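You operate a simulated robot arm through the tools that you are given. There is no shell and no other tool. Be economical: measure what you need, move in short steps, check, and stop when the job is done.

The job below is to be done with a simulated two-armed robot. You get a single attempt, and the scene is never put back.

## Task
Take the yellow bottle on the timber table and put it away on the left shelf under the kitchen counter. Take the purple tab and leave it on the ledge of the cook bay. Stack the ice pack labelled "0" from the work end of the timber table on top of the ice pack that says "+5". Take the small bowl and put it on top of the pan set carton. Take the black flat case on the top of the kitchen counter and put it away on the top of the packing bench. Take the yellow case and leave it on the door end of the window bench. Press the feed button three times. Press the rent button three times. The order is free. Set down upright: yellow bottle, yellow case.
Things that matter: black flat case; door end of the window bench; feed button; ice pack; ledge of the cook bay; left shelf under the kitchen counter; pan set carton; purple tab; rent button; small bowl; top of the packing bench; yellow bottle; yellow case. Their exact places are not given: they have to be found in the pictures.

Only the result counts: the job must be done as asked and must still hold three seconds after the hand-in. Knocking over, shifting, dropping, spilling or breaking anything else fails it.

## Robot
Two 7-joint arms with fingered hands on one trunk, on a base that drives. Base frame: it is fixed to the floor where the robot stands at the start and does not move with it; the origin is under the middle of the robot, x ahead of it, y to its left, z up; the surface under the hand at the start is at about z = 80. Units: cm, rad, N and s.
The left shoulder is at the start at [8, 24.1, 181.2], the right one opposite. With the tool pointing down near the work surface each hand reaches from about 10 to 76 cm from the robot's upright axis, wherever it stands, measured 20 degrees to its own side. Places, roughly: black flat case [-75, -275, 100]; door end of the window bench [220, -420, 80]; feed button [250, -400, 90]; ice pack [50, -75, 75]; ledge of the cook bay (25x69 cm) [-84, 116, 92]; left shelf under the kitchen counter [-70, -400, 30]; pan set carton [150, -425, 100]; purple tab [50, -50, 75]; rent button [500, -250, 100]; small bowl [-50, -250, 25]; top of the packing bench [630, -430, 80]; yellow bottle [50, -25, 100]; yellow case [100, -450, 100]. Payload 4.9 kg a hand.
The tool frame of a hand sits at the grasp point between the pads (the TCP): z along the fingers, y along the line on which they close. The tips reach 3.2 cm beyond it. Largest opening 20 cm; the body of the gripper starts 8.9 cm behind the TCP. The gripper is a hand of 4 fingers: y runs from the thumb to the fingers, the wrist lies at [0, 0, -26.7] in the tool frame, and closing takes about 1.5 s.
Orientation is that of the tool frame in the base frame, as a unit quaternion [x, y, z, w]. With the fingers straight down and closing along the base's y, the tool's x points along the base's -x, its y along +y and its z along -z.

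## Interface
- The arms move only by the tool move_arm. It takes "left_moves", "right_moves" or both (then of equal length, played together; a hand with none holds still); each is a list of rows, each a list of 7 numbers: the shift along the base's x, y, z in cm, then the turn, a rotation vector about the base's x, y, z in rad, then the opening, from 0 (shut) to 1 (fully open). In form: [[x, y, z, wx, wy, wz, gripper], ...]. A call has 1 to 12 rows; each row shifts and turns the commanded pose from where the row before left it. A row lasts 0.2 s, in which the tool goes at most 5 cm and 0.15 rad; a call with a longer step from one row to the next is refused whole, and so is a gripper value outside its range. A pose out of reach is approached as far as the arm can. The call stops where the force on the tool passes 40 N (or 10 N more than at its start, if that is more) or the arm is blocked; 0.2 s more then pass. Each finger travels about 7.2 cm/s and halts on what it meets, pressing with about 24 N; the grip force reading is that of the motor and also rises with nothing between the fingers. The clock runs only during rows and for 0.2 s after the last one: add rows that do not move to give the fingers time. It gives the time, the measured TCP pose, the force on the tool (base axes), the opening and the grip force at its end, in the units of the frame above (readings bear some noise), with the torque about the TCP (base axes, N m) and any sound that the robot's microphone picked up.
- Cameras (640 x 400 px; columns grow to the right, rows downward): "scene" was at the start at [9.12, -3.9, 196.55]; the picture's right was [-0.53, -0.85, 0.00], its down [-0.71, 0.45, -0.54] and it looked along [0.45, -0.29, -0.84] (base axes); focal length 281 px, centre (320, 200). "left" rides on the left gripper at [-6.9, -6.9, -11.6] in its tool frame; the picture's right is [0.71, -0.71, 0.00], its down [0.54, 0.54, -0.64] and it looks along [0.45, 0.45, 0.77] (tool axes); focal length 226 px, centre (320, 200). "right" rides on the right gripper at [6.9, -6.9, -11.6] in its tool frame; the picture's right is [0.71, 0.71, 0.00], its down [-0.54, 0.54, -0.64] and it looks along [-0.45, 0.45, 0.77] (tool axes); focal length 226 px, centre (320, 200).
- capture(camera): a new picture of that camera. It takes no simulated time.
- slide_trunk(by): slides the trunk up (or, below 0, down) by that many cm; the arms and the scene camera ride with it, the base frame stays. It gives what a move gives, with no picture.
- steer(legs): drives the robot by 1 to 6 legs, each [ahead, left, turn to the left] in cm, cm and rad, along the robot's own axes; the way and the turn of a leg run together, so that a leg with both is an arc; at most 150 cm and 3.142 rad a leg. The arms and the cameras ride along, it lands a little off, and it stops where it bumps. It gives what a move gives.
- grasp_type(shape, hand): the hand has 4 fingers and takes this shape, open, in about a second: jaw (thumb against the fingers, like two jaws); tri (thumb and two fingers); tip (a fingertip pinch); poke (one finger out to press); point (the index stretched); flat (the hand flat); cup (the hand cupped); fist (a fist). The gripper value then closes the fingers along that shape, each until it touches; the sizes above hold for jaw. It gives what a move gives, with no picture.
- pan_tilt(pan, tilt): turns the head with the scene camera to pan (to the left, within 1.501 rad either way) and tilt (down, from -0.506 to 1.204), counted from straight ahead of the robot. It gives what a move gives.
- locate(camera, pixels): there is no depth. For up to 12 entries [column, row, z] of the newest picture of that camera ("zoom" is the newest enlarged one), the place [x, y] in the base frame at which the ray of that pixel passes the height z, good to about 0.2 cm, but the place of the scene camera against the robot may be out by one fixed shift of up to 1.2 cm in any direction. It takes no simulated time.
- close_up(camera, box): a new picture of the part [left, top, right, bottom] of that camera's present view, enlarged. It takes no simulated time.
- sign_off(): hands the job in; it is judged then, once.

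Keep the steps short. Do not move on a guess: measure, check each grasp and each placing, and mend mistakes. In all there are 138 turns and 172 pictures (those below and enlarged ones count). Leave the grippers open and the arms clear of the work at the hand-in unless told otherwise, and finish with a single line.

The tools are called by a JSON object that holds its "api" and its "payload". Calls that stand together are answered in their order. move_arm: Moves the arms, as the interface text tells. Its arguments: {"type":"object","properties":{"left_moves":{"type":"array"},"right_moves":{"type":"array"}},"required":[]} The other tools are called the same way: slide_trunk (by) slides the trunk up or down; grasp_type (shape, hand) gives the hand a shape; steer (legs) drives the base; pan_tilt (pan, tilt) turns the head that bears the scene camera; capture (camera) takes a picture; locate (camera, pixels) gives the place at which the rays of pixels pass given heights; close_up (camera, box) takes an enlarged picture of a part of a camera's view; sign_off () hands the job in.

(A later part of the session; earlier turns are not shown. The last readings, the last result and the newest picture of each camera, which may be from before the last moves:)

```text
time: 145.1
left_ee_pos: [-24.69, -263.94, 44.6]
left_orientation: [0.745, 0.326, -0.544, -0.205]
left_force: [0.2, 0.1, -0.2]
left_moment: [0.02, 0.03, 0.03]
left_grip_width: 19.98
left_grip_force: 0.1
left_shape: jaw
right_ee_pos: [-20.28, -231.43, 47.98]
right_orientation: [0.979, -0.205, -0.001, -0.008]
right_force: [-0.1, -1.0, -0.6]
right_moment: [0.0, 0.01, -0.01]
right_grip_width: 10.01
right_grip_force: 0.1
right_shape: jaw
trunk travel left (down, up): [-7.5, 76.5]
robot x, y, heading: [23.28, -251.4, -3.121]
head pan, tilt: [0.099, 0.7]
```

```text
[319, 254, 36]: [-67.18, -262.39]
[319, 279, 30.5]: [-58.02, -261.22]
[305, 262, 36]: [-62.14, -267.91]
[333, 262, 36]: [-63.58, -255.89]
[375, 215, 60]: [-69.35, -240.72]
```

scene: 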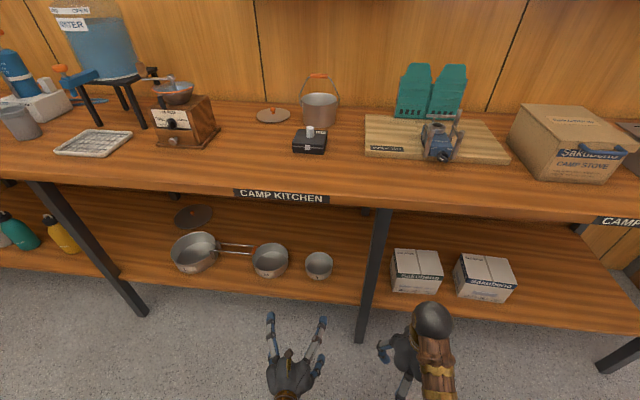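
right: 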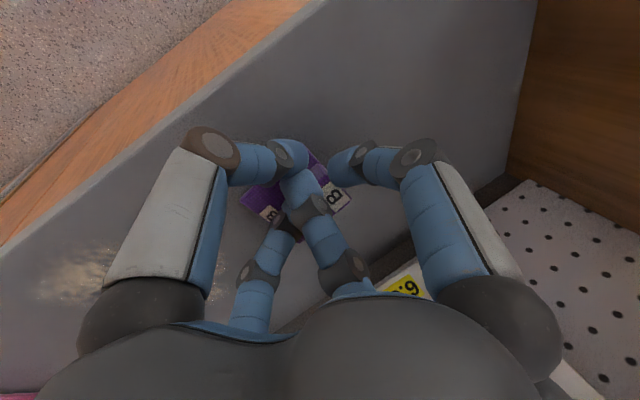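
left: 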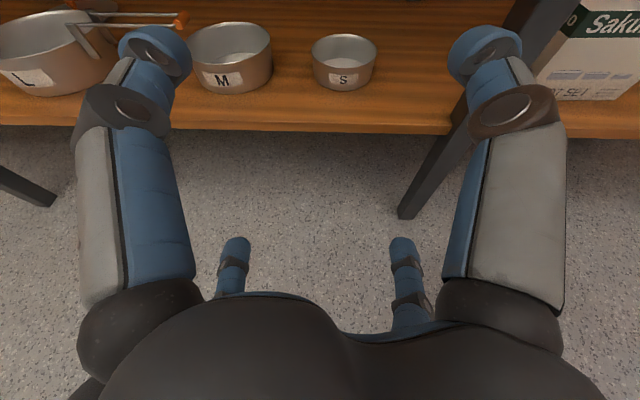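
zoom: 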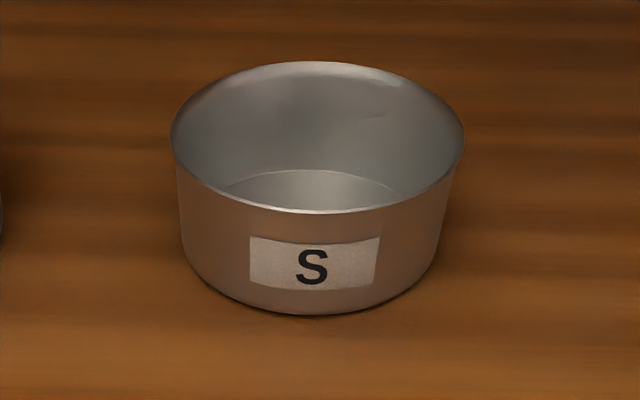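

The S bowl: centre (−63.5,−261.5), rim diameter 11.8, rim z≈36.2. I re-orient the left hand: undo the roll and pitch down to 1.15 rad, with a small rise.

{"api": "move_arm", "payload": {"left_moves": [[0, 0, 0.5, -0.1235, -0.003, -0.042, 1], [0, 0, 0.5, -0.1235, -0.003, -0.042, 1], [0, 0, 0.5, -0.1235, -0.003, -0.042, 1], [0, 0, 0.5, -0.1235, -0.003, -0.042, 1], [0, 0.4, 0.5, -0.1235, -0.003, -0.042, 1], [0, 0.4, 0.5, -0.1235, -0.003, -0.042, 1], [0, 0.4, 0.5, 0, -0.137, 0, 1], [0, 0.4, 0.5, 0, -0.137, 0, 1], [0, 0.4, 0, 0, -0.137, 0, 0.9], [0, 0.4, 0, 0, -0.137, 0, 0.85], [0, 0, 0, 0, -0.137, 0, 0.85], [0, 0, 0, 0, -0.137, 0, 0.85]]}}

{"api": "steer", "payload": {"legs": [[8, 0, 0]]}}

{"api": "capture", "payload": {"camera": "scene"}}

{"api": "capture", "payload": {"camera": "left"}}

```text
time: 147.7
left_ee_pos: [-24.73, -261.64, 48.69]
left_orientation: [0.976, 0.007, -0.218, 0.02]
left_force: [-1.4, 0.1, -0.3]
left_moment: [0.06, -0.06, -0.02]
left_grip_width: 17.02
left_grip_force: 0.0
left_shape: jaw
right_ee_pos: [-20.29, -231.4, 48.07]
right_orientation: [0.979, -0.205, 0.0, -0.008]
right_force: [-0.7, 0.5, 0.4]
right_moment: [0.02, 0.03, 0.05]
right_grip_width: 10.02
right_grip_force: 0.0
right_shape: jaw
trunk travel left (down, up): [-7.5, 76.5]
robot x, y, heading: [23.37, -250.83, -3.123]
head pan, tilt: [0.099, 0.7]
```

```text
time: 148.8
left_ee_pos: [-32.54, -261.92, 48.55]
left_orientation: [0.976, 0.009, -0.217, 0.019]
left_force: [-0.4, 0.0, 0.5]
left_moment: [0.0, -0.01, 0.02]
left_grip_width: 17.01
left_grip_force: 0.0
left_shape: jaw
right_ee_pos: [-28.17, -231.66, 47.98]
right_orientation: [0.979, -0.204, -0.001, -0.009]
right_force: [0.1, 0.0, -0.3]
right_moment: [-0.03, -0.02, -0.02]
right_grip_width: 9.98
right_grip_force: 0.0
right_shape: jaw
trunk travel left (down, up): [-7.5, 76.5]
robot x, y, heading: [15.39, -251.39, -3.12]
head pan, tilt: [0.099, 0.7]
```

```text
81 pictures are left
```

scene: 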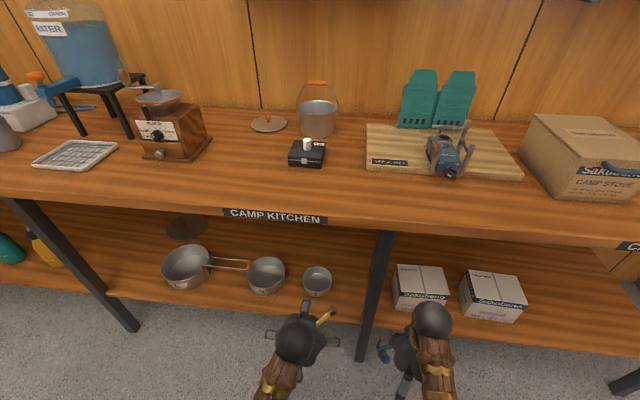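

```text
80 pictures are left
```

left: 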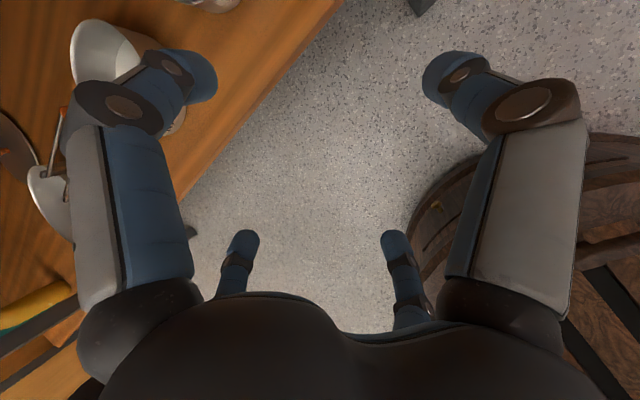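

I check the counter's underside height, and move in at z≈44 (lowest fingertip ≈37.5, above the rims).

{"api": "locate", "payload": {"camera": "scene", "pixels": [[327, 224, 80], [327, 224, 84], [327, 224, 88], [327, 214, 92], [317, 267, 36], [317, 283, 36]]}}

{"api": "move_arm", "payload": {"left_moves": [[-2, 0, -2.2, 0, 0, 0, 0.85], [-4, 0, -2.3, 0, 0, 0, 0.85], [-4.5, 0, 0, 0, 0, 0, 0.85], [-4.5, 0.2, 0, 0, 0, 0, 0.85], [-4.5, 0.2, 0, 0, 0, 0, 0.85], [-4.5, 0.2, 0, 0, 0, 0, 0.85]]}}

{"api": "capture", "payload": {"camera": "left"}}

{"api": "capture", "payload": {"camera": "scene"}}

```text
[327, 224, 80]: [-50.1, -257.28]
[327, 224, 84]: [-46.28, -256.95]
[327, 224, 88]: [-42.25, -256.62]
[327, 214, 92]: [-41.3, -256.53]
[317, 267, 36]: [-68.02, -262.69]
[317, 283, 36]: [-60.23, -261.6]
```

```text
time: 149.8
left_ee_pos: [-34.35, -244.06, 40.55]
left_orientation: [0.962, -0.191, -0.195, -0.001]
left_force: [-7.9, -17.7, -4.4]
left_moment: [1.17, -0.82, -0.27]
left_grip_width: 16.96
left_grip_force: 0.0
left_shape: jaw
right_ee_pos: [-27.69, -230.92, 48.05]
right_orientation: [0.978, -0.21, 0.006, -0.016]
right_force: [7.4, 18.1, 4.4]
right_moment: [-0.34, 0.56, 0.04]
right_grip_width: 9.63
right_grip_force: 0.1
right_shape: jaw
trunk travel left (down, up): [-7.5, 76.5]
robot x, y, heading: [15.87, -250.98, -3.123]
head pan, tilt: [0.099, 0.7]
stopped in row 5 (left hand): the force on the tool passed its limit at 108 N (the readings are from after the stop); the commanded pose is now the measured one
```

```text
79 pictures are left
```

left: 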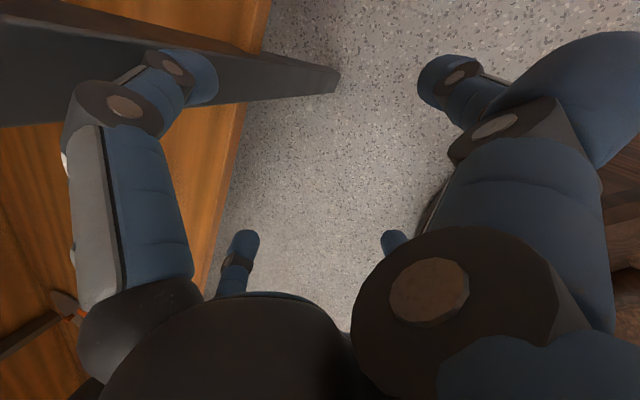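

```text
78 pictures are left
```

scene: 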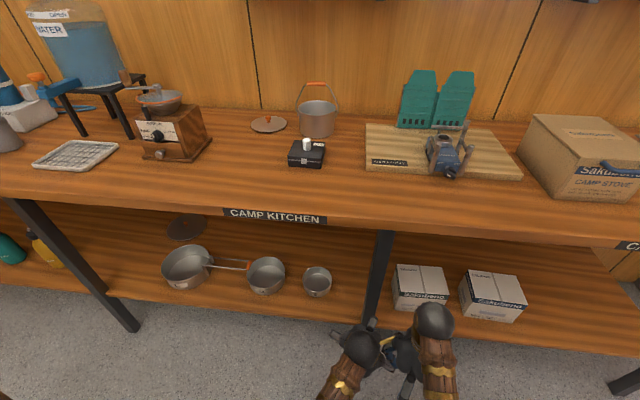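

The left arm swung sideways and met my right hand (nothing else). I separate the hands: right to +y, left back.

{"api": "move_arm", "payload": {"right_moves": [[2, 3, 0, 0, 0, 0, 0.5], [2, 4, 0, 0, 0, 0, 0.5], [0, 4.5, 0, 0, 0, 0, 0.5], [0, 4.5, 0, 0, 0, 0, 0.5]], "left_moves": [[2, -1, 1, 0, 0, 0, 0.85], [3, -2, 2, 0, 0, 0, 0.85], [1, -4, 1, 0, 0, 0, 0.85], [0, -4, 0, 0, 0, 0, 0.85]]}}

{"api": "capture", "payload": {"camera": "scene"}}

```text
time: 151.0
left_ee_pos: [-31.74, -256.11, 46.49]
left_orientation: [0.953, -0.204, -0.224, 0.001]
left_force: [-0.2, -0.6, -0.5]
left_moment: [0.1, -0.02, -0.04]
left_grip_width: 16.99
left_grip_force: 0.1
left_shape: jaw
right_ee_pos: [-23.56, -216.05, 49.21]
right_orientation: [0.978, -0.207, 0.005, -0.027]
right_force: [0.4, -0.6, 1.1]
right_moment: [0.0, 0.09, -0.01]
right_grip_width: 10.0
right_grip_force: 0.0
right_shape: jaw
trunk travel left (down, up): [-7.5, 76.5]
robot x, y, heading: [15.74, -251.17, -3.117]
head pan, tilt: [0.099, 0.7]
stopped in row 4 (left hand): the arm was blocked; the commanded pose is now the measured one
```

```text
77 pictures are left
```

scene: 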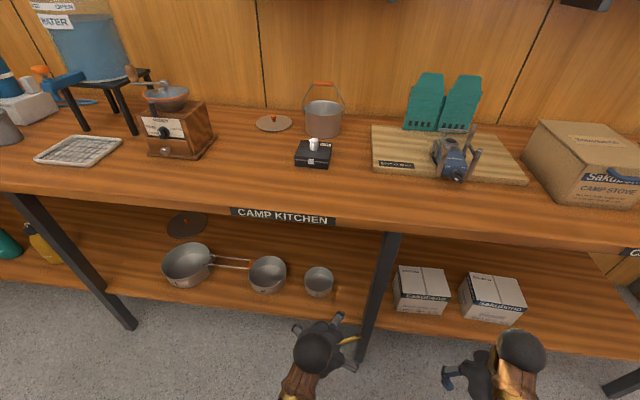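

The left arm is cramped near the torso. I back off 8 cm, drive right 16 cm so the bowl lies straight ahead of the left shoulder, and re-align the hand.

{"api": "steer", "payload": {"legs": [[-10, 0, 0], [0, -16, 0]]}}

{"api": "move_arm", "payload": {"left_moves": [[0, -3, 0.5, 0.02, 0, 0.086, 0.85], [0, -3, 0.5, 0.02, 0, 0.086, 0.85], [0, -4, 0.5, 0.02, 0, 0.086, 0.85], [0, -4, 0, 0.02, 0, 0.086, 0.85], [0, -4, 0, 0.02, 0, 0.086, 0.85], [0, -3, 0, 0, 0, 0, 0.85]]}}

{"api": "capture", "payload": {"camera": "scene"}}

```text
time: 153.2
left_ee_pos: [-22.15, -239.73, 45.95]
left_orientation: [0.953, -0.206, -0.221, -0.001]
left_force: [0.0, 0.4, -0.3]
left_moment: [0.02, 0.0, 0.0]
left_grip_width: 16.98
left_grip_force: 0.1
left_shape: jaw
right_ee_pos: [-14.13, -199.84, 48.79]
right_orientation: [0.978, -0.208, 0.007, -0.026]
right_force: [-1.3, 0.6, -0.4]
right_moment: [0.0, 0.0, -0.01]
right_grip_width: 10.0
right_grip_force: 0.1
right_shape: jaw
trunk travel left (down, up): [-7.5, 76.5]
robot x, y, heading: [25.22, -235.51, -3.122]
head pan, tilt: [0.099, 0.7]
```

```text
time: 153.9
left_ee_pos: [-23.94, -239.74, 50.59]
left_orientation: [0.931, -0.24, -0.277, 0.004]
left_force: [0.2, -1.2, 0.3]
left_moment: [0.12, -0.08, -0.06]
left_grip_width: 17.0
left_grip_force: 0.0
left_shape: jaw
right_ee_pos: [-13.69, -200.05, 49.09]
right_orientation: [0.978, -0.208, 0.003, -0.028]
right_force: [-0.5, -0.8, 0.9]
right_moment: [0.01, 0.04, 0.01]
right_grip_width: 10.01
right_grip_force: 0.1
right_shape: jaw
trunk travel left (down, up): [-7.5, 76.5]
robot x, y, heading: [25.01, -235.32, -3.122]
head pan, tilt: [0.099, 0.7]
stopped in row 3 (left hand): the arm was blocked; the commanded pose is now the measured one
```

```text
76 pictures are left
```

scene: 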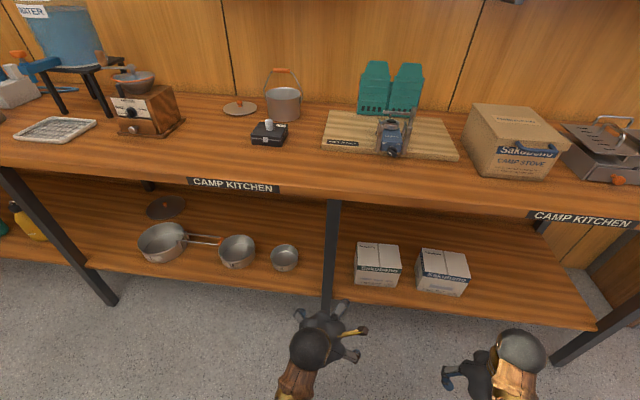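

The left arm is blocked; I look down at it.

{"api": "pan_tilt", "payload": {"pan": 0.5, "tilt": 1.2}}

{"api": "capture", "payload": {"camera": "scene"}}

```text
time: 154.8
left_ee_pos: [-24.16, -239.9, 50.65]
left_orientation: [0.93, -0.239, -0.278, 0.005]
left_force: [-0.7, 0.8, 0.3]
left_moment: [-0.03, 0.01, -0.01]
left_grip_width: 17.01
left_grip_force: 0.0
left_shape: jaw
right_ee_pos: [-13.8, -200.14, 48.98]
right_orientation: [0.978, -0.208, 0.004, -0.03]
right_force: [0.3, 0.5, -0.2]
right_moment: [-0.01, 0.0, 0.0]
right_grip_width: 10.0
right_grip_force: 0.0
right_shape: jaw
trunk travel left (down, up): [-7.5, 76.5]
robot x, y, heading: [25.24, -235.72, -3.117]
head pan, tilt: [0.499, 1.201]
```

```text
75 pictures are left
```

scene: 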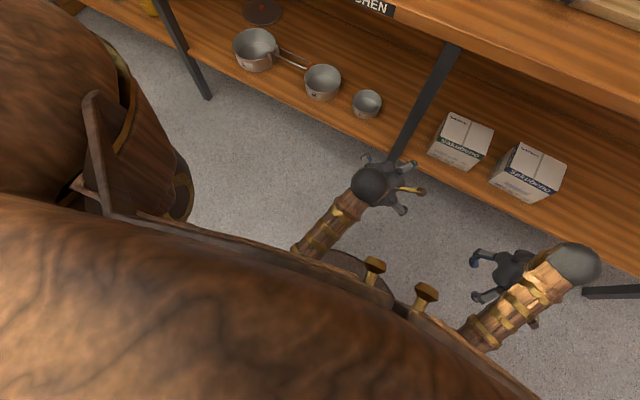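

The forearm is cramped against the torso. I raise the trunk 40 cm, back off 5 cm, and extend the left hand forward-left with the proper orientation.

{"api": "slide_trunk", "payload": {"by": 40}}

{"api": "steer", "payload": {"legs": [[-5, 0, 0]]}}

{"api": "move_arm", "payload": {"left_moves": [[-1, -3, 2, 0, 0, 0.09, 0.85], [-1, -3, 2, 0, 0, 0.09, 0.85], [-1, -4, 1, 0, 0, 0.09, 0.85], [0, -4, 0, 0.03, 0, 0.09, 0.85], [0, -4, 0, 0.03, 0, 0.09, 0.85], [0, -3, 0, 0.03, 0, 0, 0.85]]}}

```text
time: 158.6
left_ee_pos: [-24.76, -240.51, 90.58]
left_orientation: [0.933, -0.234, -0.274, 0.012]
left_force: [-0.5, -0.2, 0.0]
left_moment: [-0.02, -0.01, 0.0]
left_grip_width: 17.0
left_grip_force: 0.1
left_shape: jaw
right_ee_pos: [-14.19, -200.37, 88.38]
right_orientation: [0.978, -0.208, 0.006, -0.024]
right_force: [-0.3, -1.3, 0.3]
right_moment: [0.02, 0.0, 0.03]
right_grip_width: 10.01
right_grip_force: 0.1
right_shape: jaw
trunk travel left (down, up): [-47.5, 36.5]
robot x, y, heading: [25.04, -235.19, -3.116]
head pan, tilt: [0.499, 1.201]
```

```text
time: 159.6
left_ee_pos: [-19.77, -240.52, 90.62]
left_orientation: [0.933, -0.234, -0.273, 0.01]
left_force: [-1.2, 0.8, -0.3]
left_moment: [0.02, 0.01, -0.02]
left_grip_width: 17.0
left_grip_force: 0.0
left_shape: jaw
right_ee_pos: [-9.36, -200.12, 88.47]
right_orientation: [0.978, -0.207, 0.008, -0.023]
right_force: [-0.7, -0.1, 0.5]
right_moment: [-0.01, -0.01, -0.01]
right_grip_width: 10.01
right_grip_force: 0.0
right_shape: jaw
trunk travel left (down, up): [-47.5, 36.5]
robot x, y, heading: [30.18, -235.37, -3.117]
head pan, tilt: [0.499, 1.201]
```

```text
time: 161.1
left_ee_pos: [-23.07, -245.9, 97.24]
left_orientation: [0.924, -0.248, -0.288, 0.049]
left_force: [-0.1, 1.8, -0.8]
left_moment: [-0.18, 0.25, 0.08]
left_grip_width: 17.02
left_grip_force: 0.1
left_shape: jaw
right_ee_pos: [-9.24, -197.87, 87.45]
right_orientation: [0.977, -0.211, 0.013, -0.012]
right_force: [-0.4, 0.3, 0.1]
right_moment: [0.0, -0.04, -0.01]
right_grip_width: 9.99
right_grip_force: 0.1
right_shape: jaw
trunk travel left (down, up): [-47.5, 36.5]
robot x, y, heading: [30.13, -235.07, -3.129]
head pan, tilt: [0.499, 1.201]
stopped in row 6 (left hand): the arm was blocked; the commanded pose is now the measured one
```

Still cramped; I will use the right arm for the bowl instead. I retract the left hand a little, drive left 48 cm, and lean the right hand forward by 0.42 rad.

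{"api": "move_arm", "payload": {"left_moves": [[2, 1, 0, 0, 0, 0, 0.6], [2, 1, 0, 0, 0, 0, 0.5], [2, 0, 0, 0, 0, 0, 0.5], [2, 0, 0, 0, 0, 0, 0.5]], "right_moves": [[-3, 0, 0, 0, 0.105, 0, 0.8], [-4, 0, 0, 0, 0.105, 0, 0.85], [-4, 0, 0, 0, 0.105, 0, 0.85], [-4, 0, 0, 0, 0.105, 0, 0.85]]}}

{"api": "steer", "payload": {"legs": [[0, 48, 0]]}}

{"api": "pan_tilt", "payload": {"pan": 0.0, "tilt": 1.0}}

{"api": "capture", "payload": {"camera": "scene"}}

```text
time: 161.7
left_ee_pos: [-22.78, -254.77, 97.42]
left_orientation: [0.943, -0.147, -0.286, 0.082]
left_force: [-0.2, 0.9, -0.1]
left_moment: [-0.02, 0.0, -0.01]
left_grip_width: 10.06
left_grip_force: 0.0
left_shape: jaw
right_ee_pos: [-14.75, -198.63, 87.74]
right_orientation: [0.975, -0.212, -0.071, 0.003]
right_force: [0.0, -0.6, -0.6]
right_moment: [0.0, 0.0, -0.02]
right_grip_width: 16.99
right_grip_force: 0.0
right_shape: jaw
trunk travel left (down, up): [-47.5, 36.5]
robot x, y, heading: [29.69, -235.54, -3.123]
head pan, tilt: [0.499, 1.201]
stopped in row 2 (left hand): the arm was blocked; the commanded pose is now the measured one
```

```text
time: 164.4
left_ee_pos: [-22.1, -301.28, 97.28]
left_orientation: [0.943, -0.15, -0.286, 0.082]
left_force: [-0.8, 0.2, -0.7]
left_moment: [0.01, -0.01, 0.04]
left_grip_width: 10.02
left_grip_force: 0.0
left_shape: jaw
right_ee_pos: [-13.77, -244.96, 87.66]
right_orientation: [0.974, -0.214, -0.071, 0.003]
right_force: [0.5, 0.5, -1.3]
right_moment: [0.03, -0.02, 0.0]
right_grip_width: 16.97
right_grip_force: 0.2
right_shape: jaw
trunk travel left (down, up): [-47.5, 36.5]
robot x, y, heading: [30.57, -281.62, -3.127]
head pan, tilt: [0.499, 1.201]
```

```text
time: 165.4
left_ee_pos: [-22.19, -301.3, 97.43]
left_orientation: [0.943, -0.15, -0.287, 0.083]
left_force: [0.2, -0.8, -0.1]
left_moment: [-0.01, -0.02, 0.0]
left_grip_width: 10.07
left_grip_force: 0.0
left_shape: jaw
right_ee_pos: [-13.67, -245.1, 87.54]
right_orientation: [0.974, -0.215, -0.071, 0.003]
right_force: [-0.5, -0.8, -0.4]
right_moment: [0.01, -0.01, 0.01]
right_grip_width: 16.95
right_grip_force: 0.1
right_shape: jaw
trunk travel left (down, up): [-47.5, 36.5]
robot x, y, heading: [30.47, -281.58, -3.128]
head pan, tilt: [0.0, 1.0]
```

```text
74 pictures are left
```

scene: 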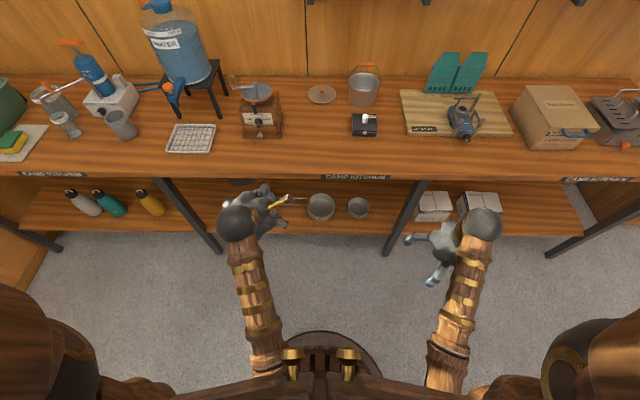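

The left arm has freed itself now. I line up the right hand (y→−261.5, lean 0.42), then lower the trunk 40 cm.

{"api": "move_arm", "payload": {"right_moves": [[-2, -4, 0, 0, 0.09, 0, 0.85], [-2, -4, 0, 0, 0.09, 0, 0.85], [-2, -4, 0, 0, 0.09, 0, 0.85], [0, -4, 0, 0, 0, 0, 0.85]]}}

{"api": "slide_trunk", "payload": {"by": -40}}

{"api": "capture", "payload": {"camera": "right"}}

{"api": "capture", "payload": {"camera": "scene"}}

```text
time: 166.4
left_ee_pos: [-22.13, -301.12, 97.44]
left_orientation: [0.943, -0.15, -0.287, 0.083]
left_force: [0.9, -0.2, 0.1]
left_moment: [0.02, -0.01, -0.01]
left_grip_width: 10.04
left_grip_force: 0.0
left_shape: jaw
right_ee_pos: [-19.7, -260.82, 87.63]
right_orientation: [0.955, -0.213, -0.202, 0.032]
right_force: [-0.1, -0.7, 0.3]
right_moment: [0.01, 0.0, -0.02]
right_grip_width: 16.97
right_grip_force: 0.0
right_shape: jaw
trunk travel left (down, up): [-47.5, 36.5]
robot x, y, heading: [30.55, -281.76, -3.128]
head pan, tilt: [0.0, 1.0]
```

```text
time: 170.2
left_ee_pos: [-22.0, -301.4, 57.1]
left_orientation: [0.943, -0.149, -0.285, 0.083]
left_force: [-0.9, 0.2, -0.3]
left_moment: [0.01, 0.03, 0.01]
left_grip_width: 10.05
left_grip_force: 0.0
left_shape: jaw
right_ee_pos: [-19.53, -260.88, 47.34]
right_orientation: [0.956, -0.212, -0.199, 0.031]
right_force: [0.7, -0.5, 0.9]
right_moment: [0.0, -0.01, 0.02]
right_grip_width: 16.97
right_grip_force: 0.0
right_shape: jaw
trunk travel left (down, up): [-7.5, 76.5]
robot x, y, heading: [30.6, -282.34, -3.128]
head pan, tilt: [0.0, 1.0]
```

```text
73 pictures are left
```

right: 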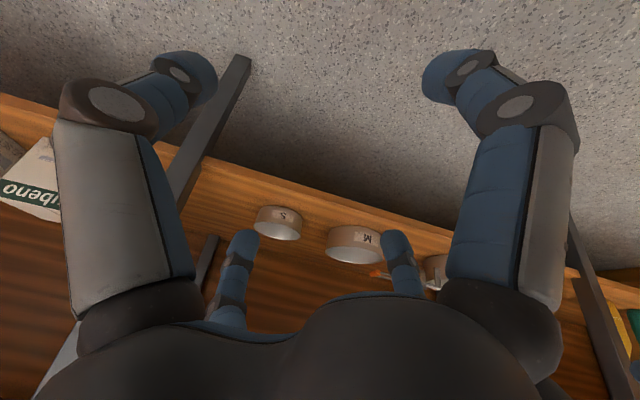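

```text
72 pictures are left
```

scene: 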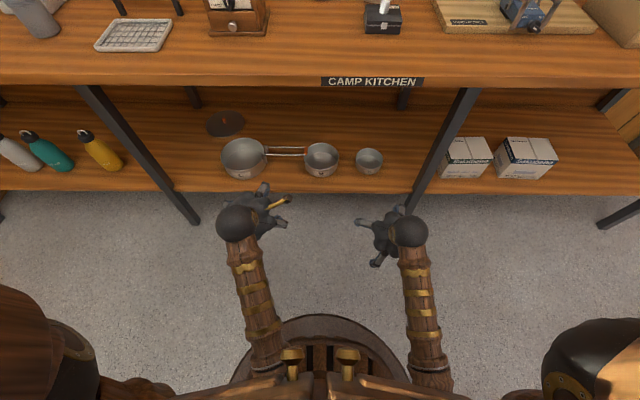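

I drive ahead 10 cm, then extend the right hand to the pre-grasp above the S bowl at z≈46.

{"api": "steer", "payload": {"legs": [[10, 0, 0]]}}

{"api": "move_arm", "payload": {"right_moves": [[-4, -0.1, -0.2, 0, 0, 0, 0.85], [-4, -0.1, -0.2, 0, 0, 0, 0.85], [-4, -0.1, -0.2, 0, 0, 0, 0.85], [-4, -0.1, -0.2, 0, 0, 0, 0.85], [-4, -0.1, 0, 0, 0, 0, 0.85]]}}

{"api": "capture", "payload": {"camera": "right"}}

{"api": "capture", "payload": {"camera": "scene"}}

```text
time: 171.3
left_ee_pos: [-31.91, -301.43, 57.24]
left_orientation: [0.943, -0.15, -0.285, 0.083]
left_force: [0.0, -0.3, 0.6]
left_moment: [-0.01, 0.03, 0.01]
left_grip_width: 10.03
left_grip_force: 0.1
left_shape: jaw
right_ee_pos: [-29.4, -261.02, 47.35]
right_orientation: [0.956, -0.213, -0.199, 0.032]
right_force: [-0.8, -0.8, -0.3]
right_moment: [0.01, -0.03, 0.02]
right_grip_width: 17.01
right_grip_force: 0.0
right_shape: jaw
trunk travel left (down, up): [-7.5, 76.5]
robot x, y, heading: [21.04, -282.19, -3.131]
head pan, tilt: [0.0, 1.0]
```

```text
time: 172.6
left_ee_pos: [-31.97, -301.54, 57.3]
left_orientation: [0.943, -0.15, -0.285, 0.084]
left_force: [-0.1, 0.2, -0.4]
left_moment: [0.01, -0.04, -0.01]
left_grip_width: 10.03
left_grip_force: 0.0
left_shape: jaw
right_ee_pos: [-49.28, -261.54, 46.45]
right_orientation: [0.956, -0.213, -0.199, 0.032]
right_force: [0.0, -0.2, -0.2]
right_moment: [-0.02, 0.01, 0.01]
right_grip_width: 16.99
right_grip_force: 0.1
right_shape: jaw
trunk travel left (down, up): [-7.5, 76.5]
robot x, y, heading: [21.06, -281.79, -3.127]
head pan, tilt: [0.0, 1.0]
```

```text
71 pictures are left
```

right: 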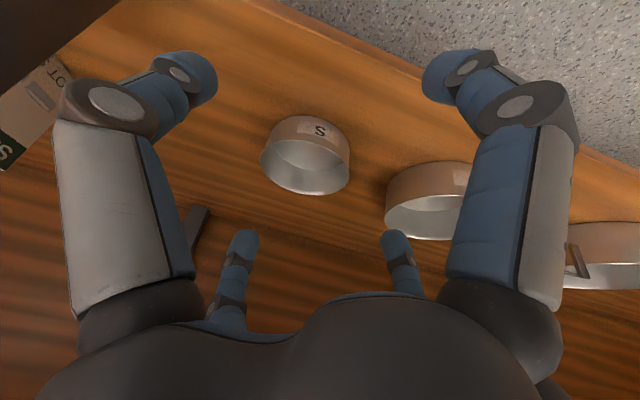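

```text
70 pictures are left
```

scene: 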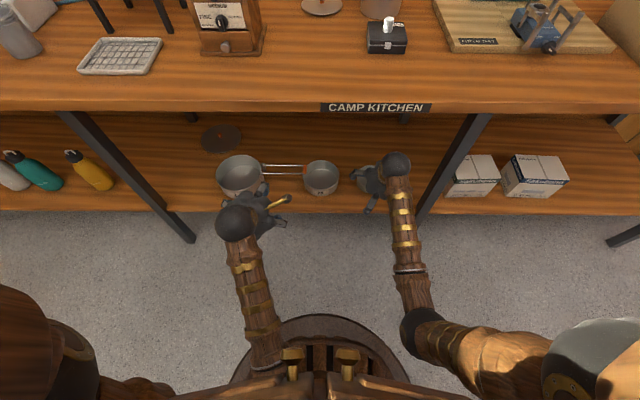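

{"api": "locate", "payload": {"camera": "right", "pixels": [[261, 157, 36.2], [350, 163, 36.2], [308, 194, 36.2], [308, 138, 36.2], [305, 166, 36.2], [386, 205, 37]]}}

```text
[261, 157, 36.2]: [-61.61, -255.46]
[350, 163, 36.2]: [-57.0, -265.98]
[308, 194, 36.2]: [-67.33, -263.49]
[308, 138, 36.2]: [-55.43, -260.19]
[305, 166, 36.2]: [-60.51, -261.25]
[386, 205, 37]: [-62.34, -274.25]
```

{"api": "close_up", "payload": {"camera": "right", "box": [240, 100, 370, 210]}}

{"api": "locate", "payload": {"camera": "right", "pixels": [[315, 117, 30.5], [300, 117, 30.5], [330, 119, 30.5], [270, 130, 30.5], [349, 140, 30.5]]}}

```text
3.64 times, centred on (305, 155) of right
```

zoom: 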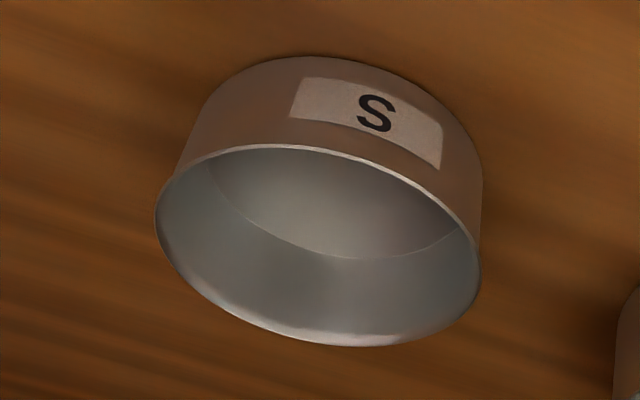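

```text
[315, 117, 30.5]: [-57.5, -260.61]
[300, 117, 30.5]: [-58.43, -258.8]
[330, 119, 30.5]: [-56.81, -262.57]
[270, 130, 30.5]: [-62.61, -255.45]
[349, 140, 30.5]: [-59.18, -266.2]
```

Centre ≈(−62.3,−261.4). I move to 8 cm before it along the tool axis, then advance.

{"api": "move_arm", "payload": {"right_moves": [[-4, 0, -0.5, 0, 0, 0, 0.85], [-4, 0, -0.6, 0, 0, 0, 0.85], [-1.9, 0, -0.6, 0, 0, 0, 0.85], [-1, 0.1, -2.3, 0, 0, 0, 0.85], [-1.1, 0.1, -2.4, 0, 0, 0, 0.85]]}}

{"api": "capture", "payload": {"camera": "right"}}

```text
time: 173.8
left_ee_pos: [-31.96, -301.62, 57.48]
left_orientation: [0.943, -0.149, -0.286, 0.085]
left_force: [-0.4, 0.0, -0.7]
left_moment: [0.0, 0.04, 0.01]
left_grip_width: 9.98
left_grip_force: 0.1
left_shape: jaw
right_ee_pos: [-61.34, -261.32, 39.98]
right_orientation: [0.956, -0.214, -0.2, 0.032]
right_force: [-0.2, 0.6, -0.2]
right_moment: [0.01, -0.01, -0.02]
right_grip_width: 17.0
right_grip_force: 0.0
right_shape: jaw
trunk travel left (down, up): [-7.5, 76.5]
robot x, y, heading: [20.85, -281.74, -3.13]
head pan, tilt: [0.0, 1.0]
```

```text
68 pictures are left
```

right: 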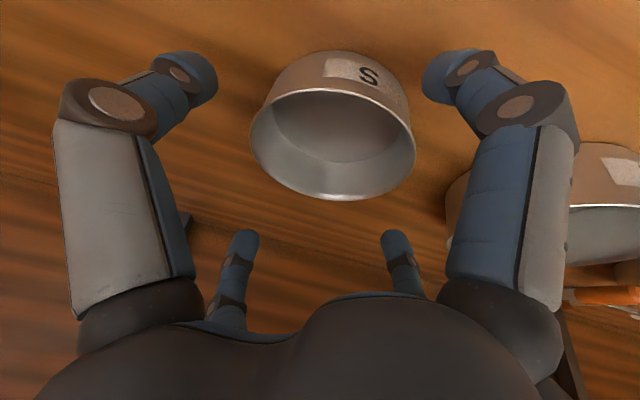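

In the hand view the bowl is ~2.5 cm nearer to me than the axis; I correct (+2.1 x), go down 2.6 cm and check.

{"api": "move_arm", "payload": {"right_moves": [[1.1, 0.1, 0, 0, 0, 0, 0.85], [1.0, 0.1, -1, 0, 0, 0, 0.85], [0, 0, -1.5, 0, 0, 0, 0.85]]}}

{"api": "capture", "payload": {"camera": "right"}}

```text
time: 174.6
left_ee_pos: [-32.01, -301.81, 57.88]
left_orientation: [0.942, -0.147, -0.289, 0.086]
left_force: [0.2, 0.6, -0.2]
left_moment: [-0.03, 0.0, 0.01]
left_grip_width: 10.04
left_grip_force: 0.0
left_shape: jaw
right_ee_pos: [-59.45, -260.85, 38.72]
right_orientation: [0.954, -0.213, -0.207, 0.033]
right_force: [1.4, 0.7, 6.0]
right_moment: [-0.21, -0.59, 0.03]
right_grip_width: 16.95
right_grip_force: 0.1
right_shape: jaw
trunk travel left (down, up): [-7.5, 76.5]
robot x, y, heading: [20.53, -281.91, -3.133]
head pan, tilt: [0.0, 1.0]
stopped in row 3 (right hand): the force on the tool passed its limit at 51 N (the readings are from after the stop); the commanded pose is now the measured one
```

```text
67 pictures are left
```

right: 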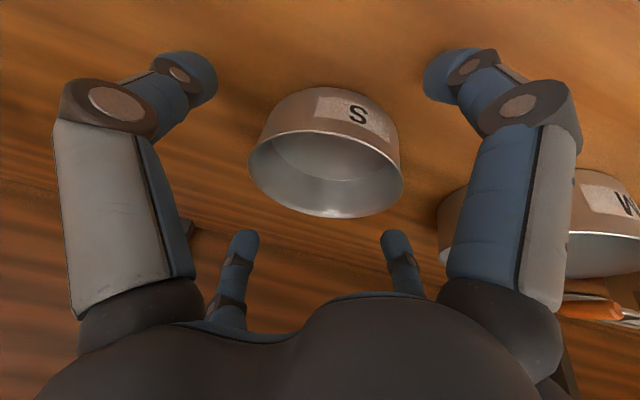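

The low fingertip touched the shelf. I rise 0.3, narrow to 0.72, lower 1 cm more, then close.

{"api": "move_arm", "payload": {"right_moves": [[0, 0, 0.3, 0, 0, 0, 0.8], [0, 0, 0, 0, 0, 0, 0.72], [0, 0, -0.5, 0, 0, 0, 0.72], [0, 0, -0.5, 0, 0, 0, 0.68], [0, 0, 0, 0, 0, 0, 0.5], [0, 0, 0, 0, 0, 0, 0.2], [0, 0, 0, 0, 0, 0, 0], [0, 0, 0, 0, 0, 0, 0], [0, 0, 0, 0, 0, 0, 0]]}}

{"api": "capture", "payload": {"camera": "right"}}

```text
time: 176.6
left_ee_pos: [-32.14, -301.7, 57.53]
left_orientation: [0.942, -0.148, -0.288, 0.086]
left_force: [-1.4, -0.3, 0.2]
left_moment: [-0.02, -0.01, -0.01]
left_grip_width: 10.01
left_grip_force: 0.1
left_shape: jaw
right_ee_pos: [-59.62, -260.92, 37.84]
right_orientation: [0.955, -0.213, -0.206, 0.033]
right_force: [-0.1, -0.2, -0.2]
right_moment: [0.01, 0.0, 0.02]
right_grip_width: 8.69
right_grip_force: 6.9
right_shape: jaw
trunk travel left (down, up): [-7.5, 76.5]
robot x, y, heading: [20.99, -282.28, -3.132]
head pan, tilt: [0.0, 1.0]
```

```text
66 pictures are left
```

right: 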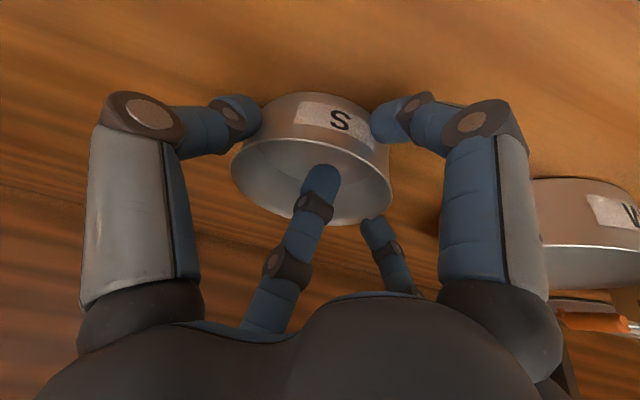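

The far finger went inside, the others outside: a rim pinch. I give it more closing time, then lift 3 cm.

{"api": "move_arm", "payload": {"right_moves": [[0, 0, 0, 0, 0, 0, 0], [0, 0, 0, 0, 0, 0, 0], [0, 0, 0, 0, 0, 0, 0], [0, 0, 0, 0, 0, 0, 0], [0, 0, 1, 0, 0, 0, 0], [0, 0, 1, 0, 0, 0, 0], [0, 0, 1, 0, 0, 0, 0]]}}

{"api": "capture", "payload": {"camera": "right"}}

```text
time: 178.2
left_ee_pos: [-31.93, -301.97, 57.6]
left_orientation: [0.942, -0.148, -0.287, 0.086]
left_force: [-0.4, -0.1, -0.3]
left_moment: [0.0, 0.02, 0.01]
left_grip_width: 10.01
left_grip_force: 0.1
left_shape: jaw
right_ee_pos: [-59.72, -261.12, 40.76]
right_orientation: [0.955, -0.212, -0.205, 0.033]
right_force: [0.0, -0.2, -1.6]
right_moment: [-0.03, -0.05, -0.01]
right_grip_width: 8.42
right_grip_force: 23.9
right_shape: jaw
trunk travel left (down, up): [-7.5, 76.5]
robot x, y, heading: [20.99, -282.12, -3.13]
head pan, tilt: [0.0, 1.0]
```

```text
65 pictures are left
```

right: 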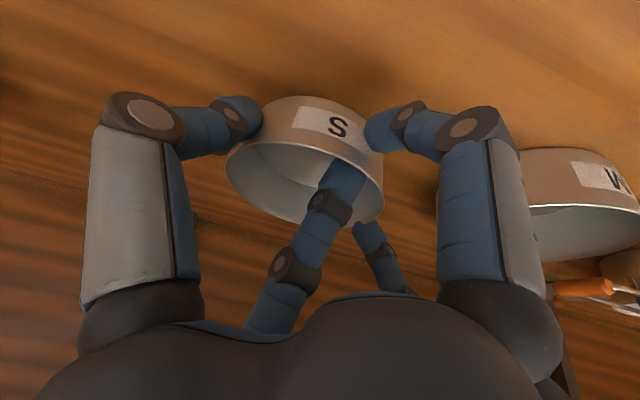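

The bowl is held. I pull it straight out, then raise the trunk.

{"api": "move_arm", "payload": {"right_moves": [[2, 0, 1, 0, 0, 0, 0], [3, 0, 1, 0, 0, 0, 0], [4, 0, 0.5, 0, 0, 0, 0], [4, 0, 0, 0, 0, 0, 0], [4, 0, 0, 0, 0, 0, 0], [4, 0, 0, 0, 0, 0, 0], [4, 0, 0, 0, 0, 0, 0], [4, 0, 0, 0, 0, 0, 0]]}}

{"api": "steer", "payload": {"legs": [[-10, 0, 0]]}}

{"api": "slide_trunk", "payload": {"by": 40}}

{"api": "slide_trunk", "payload": {"by": 25}}

{"api": "capture", "payload": {"camera": "scene"}}

```text
time: 180.0
left_ee_pos: [-32.0, -301.91, 57.53]
left_orientation: [0.942, -0.149, -0.289, 0.085]
left_force: [-0.6, 0.6, -0.7]
left_moment: [-0.03, 0.02, 0.01]
left_grip_width: 10.03
left_grip_force: 0.0
left_shape: jaw
right_ee_pos: [-30.65, -261.19, 43.79]
right_orientation: [0.954, -0.214, -0.206, 0.033]
right_force: [0.7, -0.4, -1.6]
right_moment: [0.02, -0.04, -0.01]
right_grip_width: 8.41
right_grip_force: 24.5
right_shape: jaw
trunk travel left (down, up): [-7.5, 76.5]
robot x, y, heading: [20.46, -281.78, -3.129]
head pan, tilt: [0.0, 1.0]
```

```text
time: 181.1
left_ee_pos: [-22.15, -301.73, 57.64]
left_orientation: [0.942, -0.149, -0.288, 0.086]
left_force: [0.3, -0.9, 0.5]
left_moment: [-0.02, 0.01, 0.02]
left_grip_width: 10.04
left_grip_force: 0.1
left_shape: jaw
right_ee_pos: [-20.92, -261.26, 43.86]
right_orientation: [0.954, -0.212, -0.207, 0.034]
right_force: [0.3, -0.3, -1.6]
right_moment: [-0.01, -0.01, -0.01]
right_grip_width: 8.41
right_grip_force: 24.4
right_shape: jaw
trunk travel left (down, up): [-7.5, 76.5]
robot x, y, heading: [30.9, -282.01, -3.131]
head pan, tilt: [0.0, 1.0]
```

```text
time: 184.9
left_ee_pos: [-22.18, -301.75, 97.76]
left_orientation: [0.942, -0.149, -0.289, 0.086]
left_force: [-0.6, -0.7, -0.6]
left_moment: [-0.01, -0.01, 0.01]
left_grip_width: 10.03
left_grip_force: 0.1
left_shape: jaw
right_ee_pos: [-21.02, -261.22, 84.1]
right_orientation: [0.954, -0.213, -0.208, 0.033]
right_force: [-0.2, 1.4, -1.2]
right_moment: [0.01, -0.02, 0.03]
right_grip_width: 8.38
right_grip_force: 23.9
right_shape: jaw
trunk travel left (down, up): [-47.5, 36.5]
robot x, y, heading: [30.64, -281.74, -3.126]
head pan, tilt: [0.0, 1.0]
```

```text
time: 187.5
left_ee_pos: [-22.22, -301.71, 122.79]
left_orientation: [0.942, -0.148, -0.29, 0.086]
left_force: [-0.1, 0.3, -0.1]
left_moment: [-0.01, 0.01, 0.0]
left_grip_width: 10.05
left_grip_force: 0.0
left_shape: jaw
right_ee_pos: [-21.04, -261.16, 109.17]
right_orientation: [0.954, -0.213, -0.207, 0.033]
right_force: [0.1, 0.1, -0.8]
right_moment: [-0.04, -0.03, -0.02]
right_grip_width: 8.39
right_grip_force: 23.6
right_shape: jaw
trunk travel left (down, up): [-72.5, 11.5]
robot x, y, heading: [30.4, -281.97, -3.131]
head pan, tilt: [0.0, 1.0]
```

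```text
64 pictures are left
```

scene: 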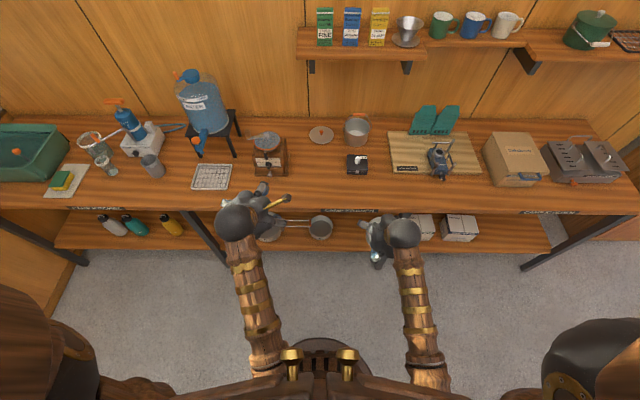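

Now the black flat case (357,164). I drive right 36 cm, and turn the left hand vertical and square.

{"api": "steer", "payload": {"legs": [[0, -36, 0]]}}

{"api": "move_arm", "payload": {"left_moves": [[0, 0, 0, 0, -0.1, 0.065, 0.8], [0, 0, 0, 0, -0.1, 0.065, 0.8], [0, 0, 0, 0, -0.1, 0.065, 0.8], [0, 0, 0, 0, -0.1, 0.065, 0.8], [0, 0, 0, 0.03, -0.1, 0.065, 0.8], [0, 0, 0, 0.03, -0.1, 0.065, 0.8]], "right_moves": [[3, 0, 0, 0, 0, 0, 0], [3, 0, 0, 0, 0, 0, 0], [3, 0, 0, 0, 0, 0, 0], [3, 0, 0, 0, 0, 0, 0], [0, 0, 0, 0, 0, 0, 0], [0, 0, 0, 0, 0, 0, 0]]}}

{"api": "steer", "payload": {"legs": [[20, 0, 0]]}}

{"api": "capture", "payload": {"camera": "left"}}

{"api": "capture", "payload": {"camera": "scene"}}

```text
time: 189.8
left_ee_pos: [-22.54, -266.13, 122.79]
left_orientation: [0.942, -0.147, -0.291, 0.086]
left_force: [-0.6, -0.4, 0.0]
left_moment: [-0.01, 0.0, 0.03]
left_grip_width: 10.02
left_grip_force: 0.0
left_shape: jaw
right_ee_pos: [-21.46, -225.62, 109.01]
right_orientation: [0.954, -0.212, -0.208, 0.034]
right_force: [0.0, -0.3, -2.0]
right_moment: [-0.04, -0.01, -0.02]
right_grip_width: 8.35
right_grip_force: 23.8
right_shape: jaw
trunk travel left (down, up): [-72.5, 11.5]
robot x, y, heading: [30.19, -246.23, -3.13]
head pan, tilt: [0.0, 1.0]
```

```text
time: 191.2
left_ee_pos: [-22.23, -263.72, 122.78]
left_orientation: [0.998, -0.008, 0.018, 0.064]
left_force: [-4.1, -3.1, 0.8]
left_moment: [0.43, -0.34, 0.12]
left_grip_width: 15.97
left_grip_force: 0.1
left_shape: jaw
right_ee_pos: [-9.5, -225.61, 109.03]
right_orientation: [0.954, -0.211, -0.208, 0.034]
right_force: [0.1, -0.9, -1.3]
right_moment: [-0.04, -0.02, 0.03]
right_grip_width: 8.38
right_grip_force: 24.2
right_shape: jaw
trunk travel left (down, up): [-72.5, 11.5]
robot x, y, heading: [30.21, -246.23, -3.127]
head pan, tilt: [0.0, 1.0]
```

```text
time: 192.8
left_ee_pos: [-42.07, -266.5, 123.11]
left_orientation: [0.998, 0.017, 0.017, 0.064]
left_force: [0.3, 0.0, 0.5]
left_moment: [0.03, 0.09, -0.01]
left_grip_width: 15.96
left_grip_force: 0.1
left_shape: jaw
right_ee_pos: [-29.14, -225.9, 109.28]
right_orientation: [0.953, -0.213, -0.212, 0.034]
right_force: [0.8, 0.0, -0.9]
right_moment: [-0.01, 0.02, 0.01]
right_grip_width: 8.41
right_grip_force: 23.8
right_shape: jaw
trunk travel left (down, up): [-72.5, 11.5]
robot x, y, heading: [9.62, -246.41, -3.129]
head pan, tilt: [0.0, 1.0]
```

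```text
63 pictures are left
```

left: 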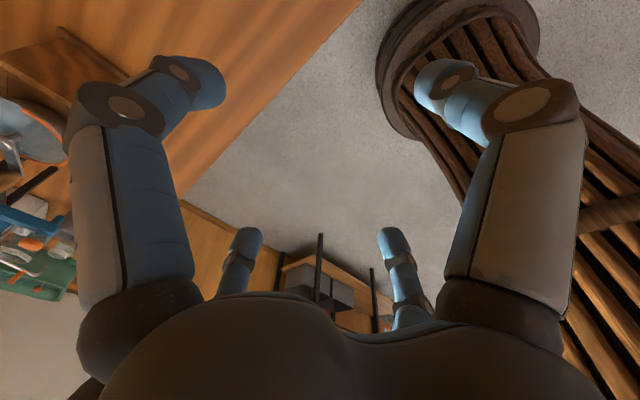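

```text
62 pictures are left
```

scene: 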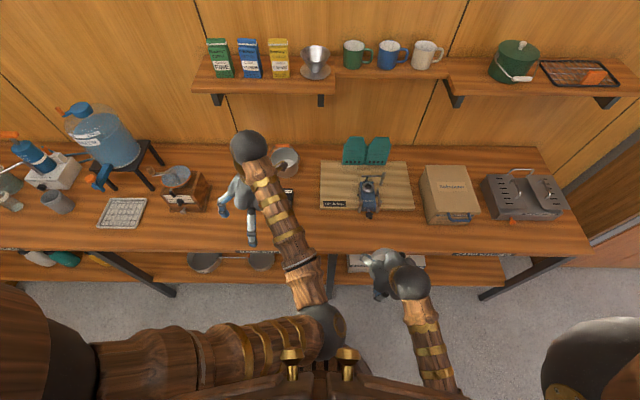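

I fix the small tilt and extend the left hand over the counter toward the case.

{"api": "move_arm", "payload": {"left_moves": [[-4, 0, 0, 0.043, 0.012, 0, 0.8], [-4, 0, 0, 0.043, 0.012, 0, 0.8], [-4, 0, 0, 0.043, 0.012, 0, 0.8], [-4, 0, -1, 0, 0, 0, 0.8], [0, 0, 0, 0, 0, 0, 0.8]]}}

{"api": "capture", "payload": {"camera": "left"}}

{"api": "close_up", "payload": {"camera": "scene", "box": [180, 120, 380, 270]}}

```text
time: 194.0
left_ee_pos: [-47.49, -258.57, 122.42]
left_orientation: [1.0, 0.018, 0.0, -0.001]
left_force: [0.1, 0.0, -0.5]
left_moment: [-0.02, -0.01, 0.03]
left_grip_width: 15.99
left_grip_force: 0.1
left_shape: jaw
left hand out of reach, approached as far as the arm can: row 1, 2, 3, 4
right_ee_pos: [-29.37, -225.85, 109.14]
right_orientation: [0.954, -0.212, -0.209, 0.034]
right_force: [-0.6, 0.6, -0.8]
right_moment: [-0.04, -0.01, 0.01]
right_grip_width: 8.37
right_grip_force: 24.0
right_shape: jaw
trunk travel left (down, up): [-72.5, 11.5]
robot x, y, heading: [10.0, -246.4, -3.127]
head pan, tilt: [0.0, 1.0]
```

```text
61 pictures are left
```

left: 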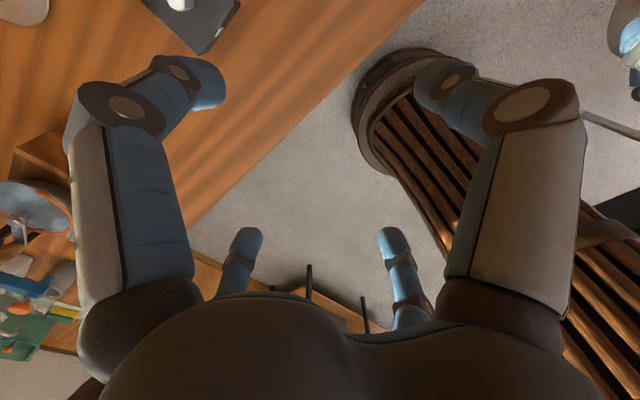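

```text
2.67 times, centred on (280, 195) of scene
```

zoom: 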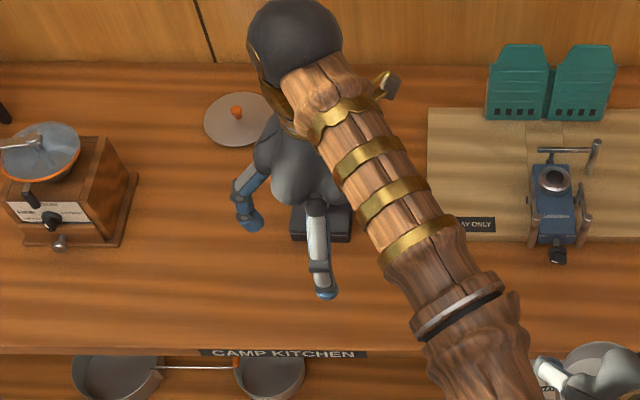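

Too high for that reach; I descend while extending, and shift y back to −265.

{"api": "move_arm", "payload": {"left_moves": [[0, -2, -4, 0, 0, 0, 0.8], [-3, -2, -3, 0, 0, 0, 0.8], [-3, -2, -3, 0, 0, 0, 0.8], [-3, -1, -2, 0, 0, 0, 0.8], [0, 0, 0, 0, 0, 0, 0.8]]}}

{"api": "capture", "payload": {"camera": "left"}}

```text
time: 195.2
left_ee_pos: [-47.4, -260.79, 118.55]
left_orientation: [1.0, 0.019, 0.001, -0.001]
left_force: [-0.3, -0.4, -0.2]
left_moment: [-0.02, -0.01, 0.0]
left_grip_width: 16.0
left_grip_force: 0.0
left_shape: jaw
left hand out of reach, approached as far as the arm can: row 2, 3, 4
right_ee_pos: [-29.45, -225.95, 109.07]
right_orientation: [0.954, -0.212, -0.209, 0.033]
right_force: [0.1, -0.6, -1.7]
right_moment: [0.0, -0.05, 0.02]
right_grip_width: 8.37
right_grip_force: 24.8
right_shape: jaw
trunk travel left (down, up): [-72.5, 11.5]
robot x, y, heading: [10.01, -246.62, -3.129]
head pan, tilt: [0.0, 1.0]
```

```text
59 pictures are left
```

left: 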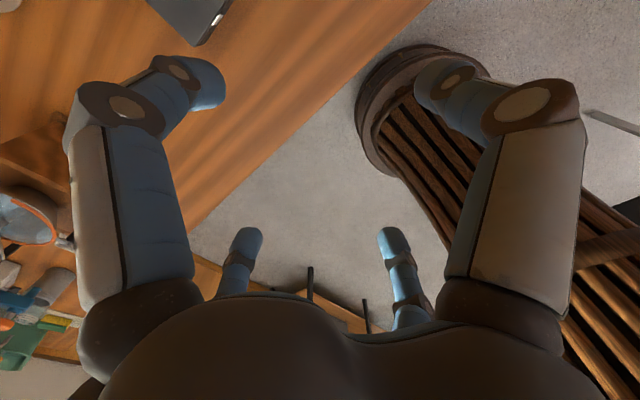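

I lower the hand straight down first, then drive the base forward 8 cm.

{"api": "move_arm", "payload": {"left_moves": [[0, 0, -3, 0, 0, 0, 0.8], [0, 0, -3, 0, 0, 0, 0.8], [0, 0, -2, 0, 0, 0, 0.8], [-3, 0, 0, 0, 0, 0, 0.8], [-3, 0, 0, 0, 0, 0, 0.8], [-3, 0, 0, 0, 0, 0, 0.8]]}}

{"api": "capture", "payload": {"camera": "scene"}}

```text
time: 196.6
left_ee_pos: [-48.59, -260.48, 110.49]
left_orientation: [1.0, 0.018, 0.002, -0.001]
left_force: [-0.4, 0.6, 0.4]
left_moment: [-0.02, -0.02, 0.02]
left_grip_width: 15.99
left_grip_force: 0.1
left_shape: jaw
left hand out of reach, approached as far as the arm can: row 4, 5, 6
right_ee_pos: [-29.52, -225.83, 109.09]
right_orientation: [0.954, -0.213, -0.21, 0.033]
right_force: [-0.4, -0.6, -1.2]
right_moment: [0.03, -0.04, 0.01]
right_grip_width: 8.39
right_grip_force: 24.0
right_shape: jaw
trunk travel left (down, up): [-72.5, 11.5]
robot x, y, heading: [9.96, -246.42, -3.127]
head pan, tilt: [0.0, 1.0]
```

```text
58 pictures are left
```

scene: 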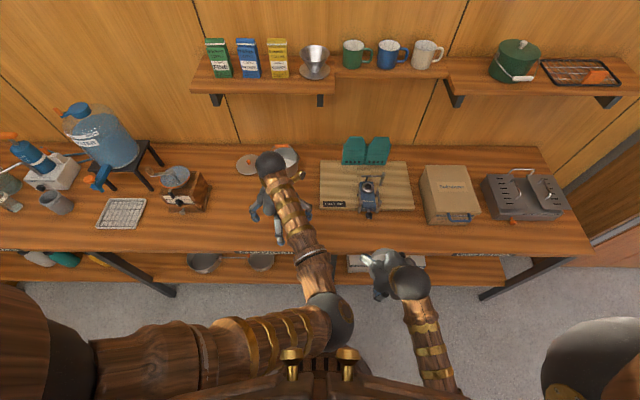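

The target should lie ~20° to the left of straight ahead: I drive forward 9 and right 6, then extend again.

{"api": "steer", "payload": {"legs": [[9, -6, 0]]}}

{"api": "move_arm", "payload": {"left_moves": [[0, -4, 0, 0, 0, 0, 0.8], [0, -4, 0, 0, 0, 0, 0.8], [-2, -3, 0, 0, 0, 0, 0.8], [-3, 0, 0, 0, 0, 0, 0.8], [-2, 0, 0, 0, 0, 0, 0.8]]}}

{"api": "capture", "payload": {"camera": "left"}}

```text
time: 197.8
left_ee_pos: [-57.08, -254.92, 110.7]
left_orientation: [1.0, 0.017, -0.001, -0.002]
left_force: [0.9, -0.4, 0.6]
left_moment: [0.07, 0.05, 0.03]
left_grip_width: 15.97
left_grip_force: 0.1
left_shape: jaw
right_ee_pos: [-38.05, -220.07, 109.34]
right_orientation: [0.953, -0.214, -0.212, 0.033]
right_force: [0.3, -0.3, -0.6]
right_moment: [0.03, -0.01, -0.03]
right_grip_width: 8.39
right_grip_force: 24.1
right_shape: jaw
trunk travel left (down, up): [-72.5, 11.5]
robot x, y, heading: [1.31, -240.52, -3.13]
head pan, tilt: [0.0, 1.0]
```

```text
time: 199.0
left_ee_pos: [-54.9, -261.15, 109.79]
left_orientation: [1.0, 0.018, 0.001, -0.002]
left_force: [-0.3, -0.2, 1.1]
left_moment: [0.05, 0.02, -0.02]
left_grip_width: 16.0
left_grip_force: 0.1
left_shape: jaw
left hand out of reach, approached as far as the arm can: row 1, 2, 3, 4, 5
right_ee_pos: [-38.21, -220.13, 109.26]
right_orientation: [0.954, -0.213, -0.211, 0.032]
right_force: [0.4, 0.8, -1.0]
right_moment: [-0.02, -0.02, -0.01]
right_grip_width: 8.38
right_grip_force: 23.5
right_shape: jaw
trunk travel left (down, up): [-72.5, 11.5]
robot x, y, heading: [0.93, -240.2, -3.128]
head pan, tilt: [0.0, 1.0]
```

```text
57 pictures are left
```

left: 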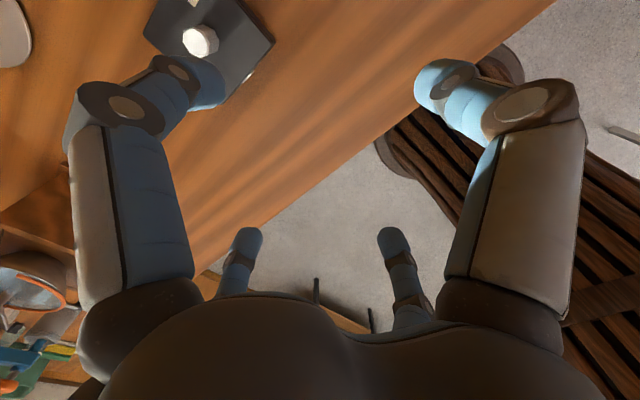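

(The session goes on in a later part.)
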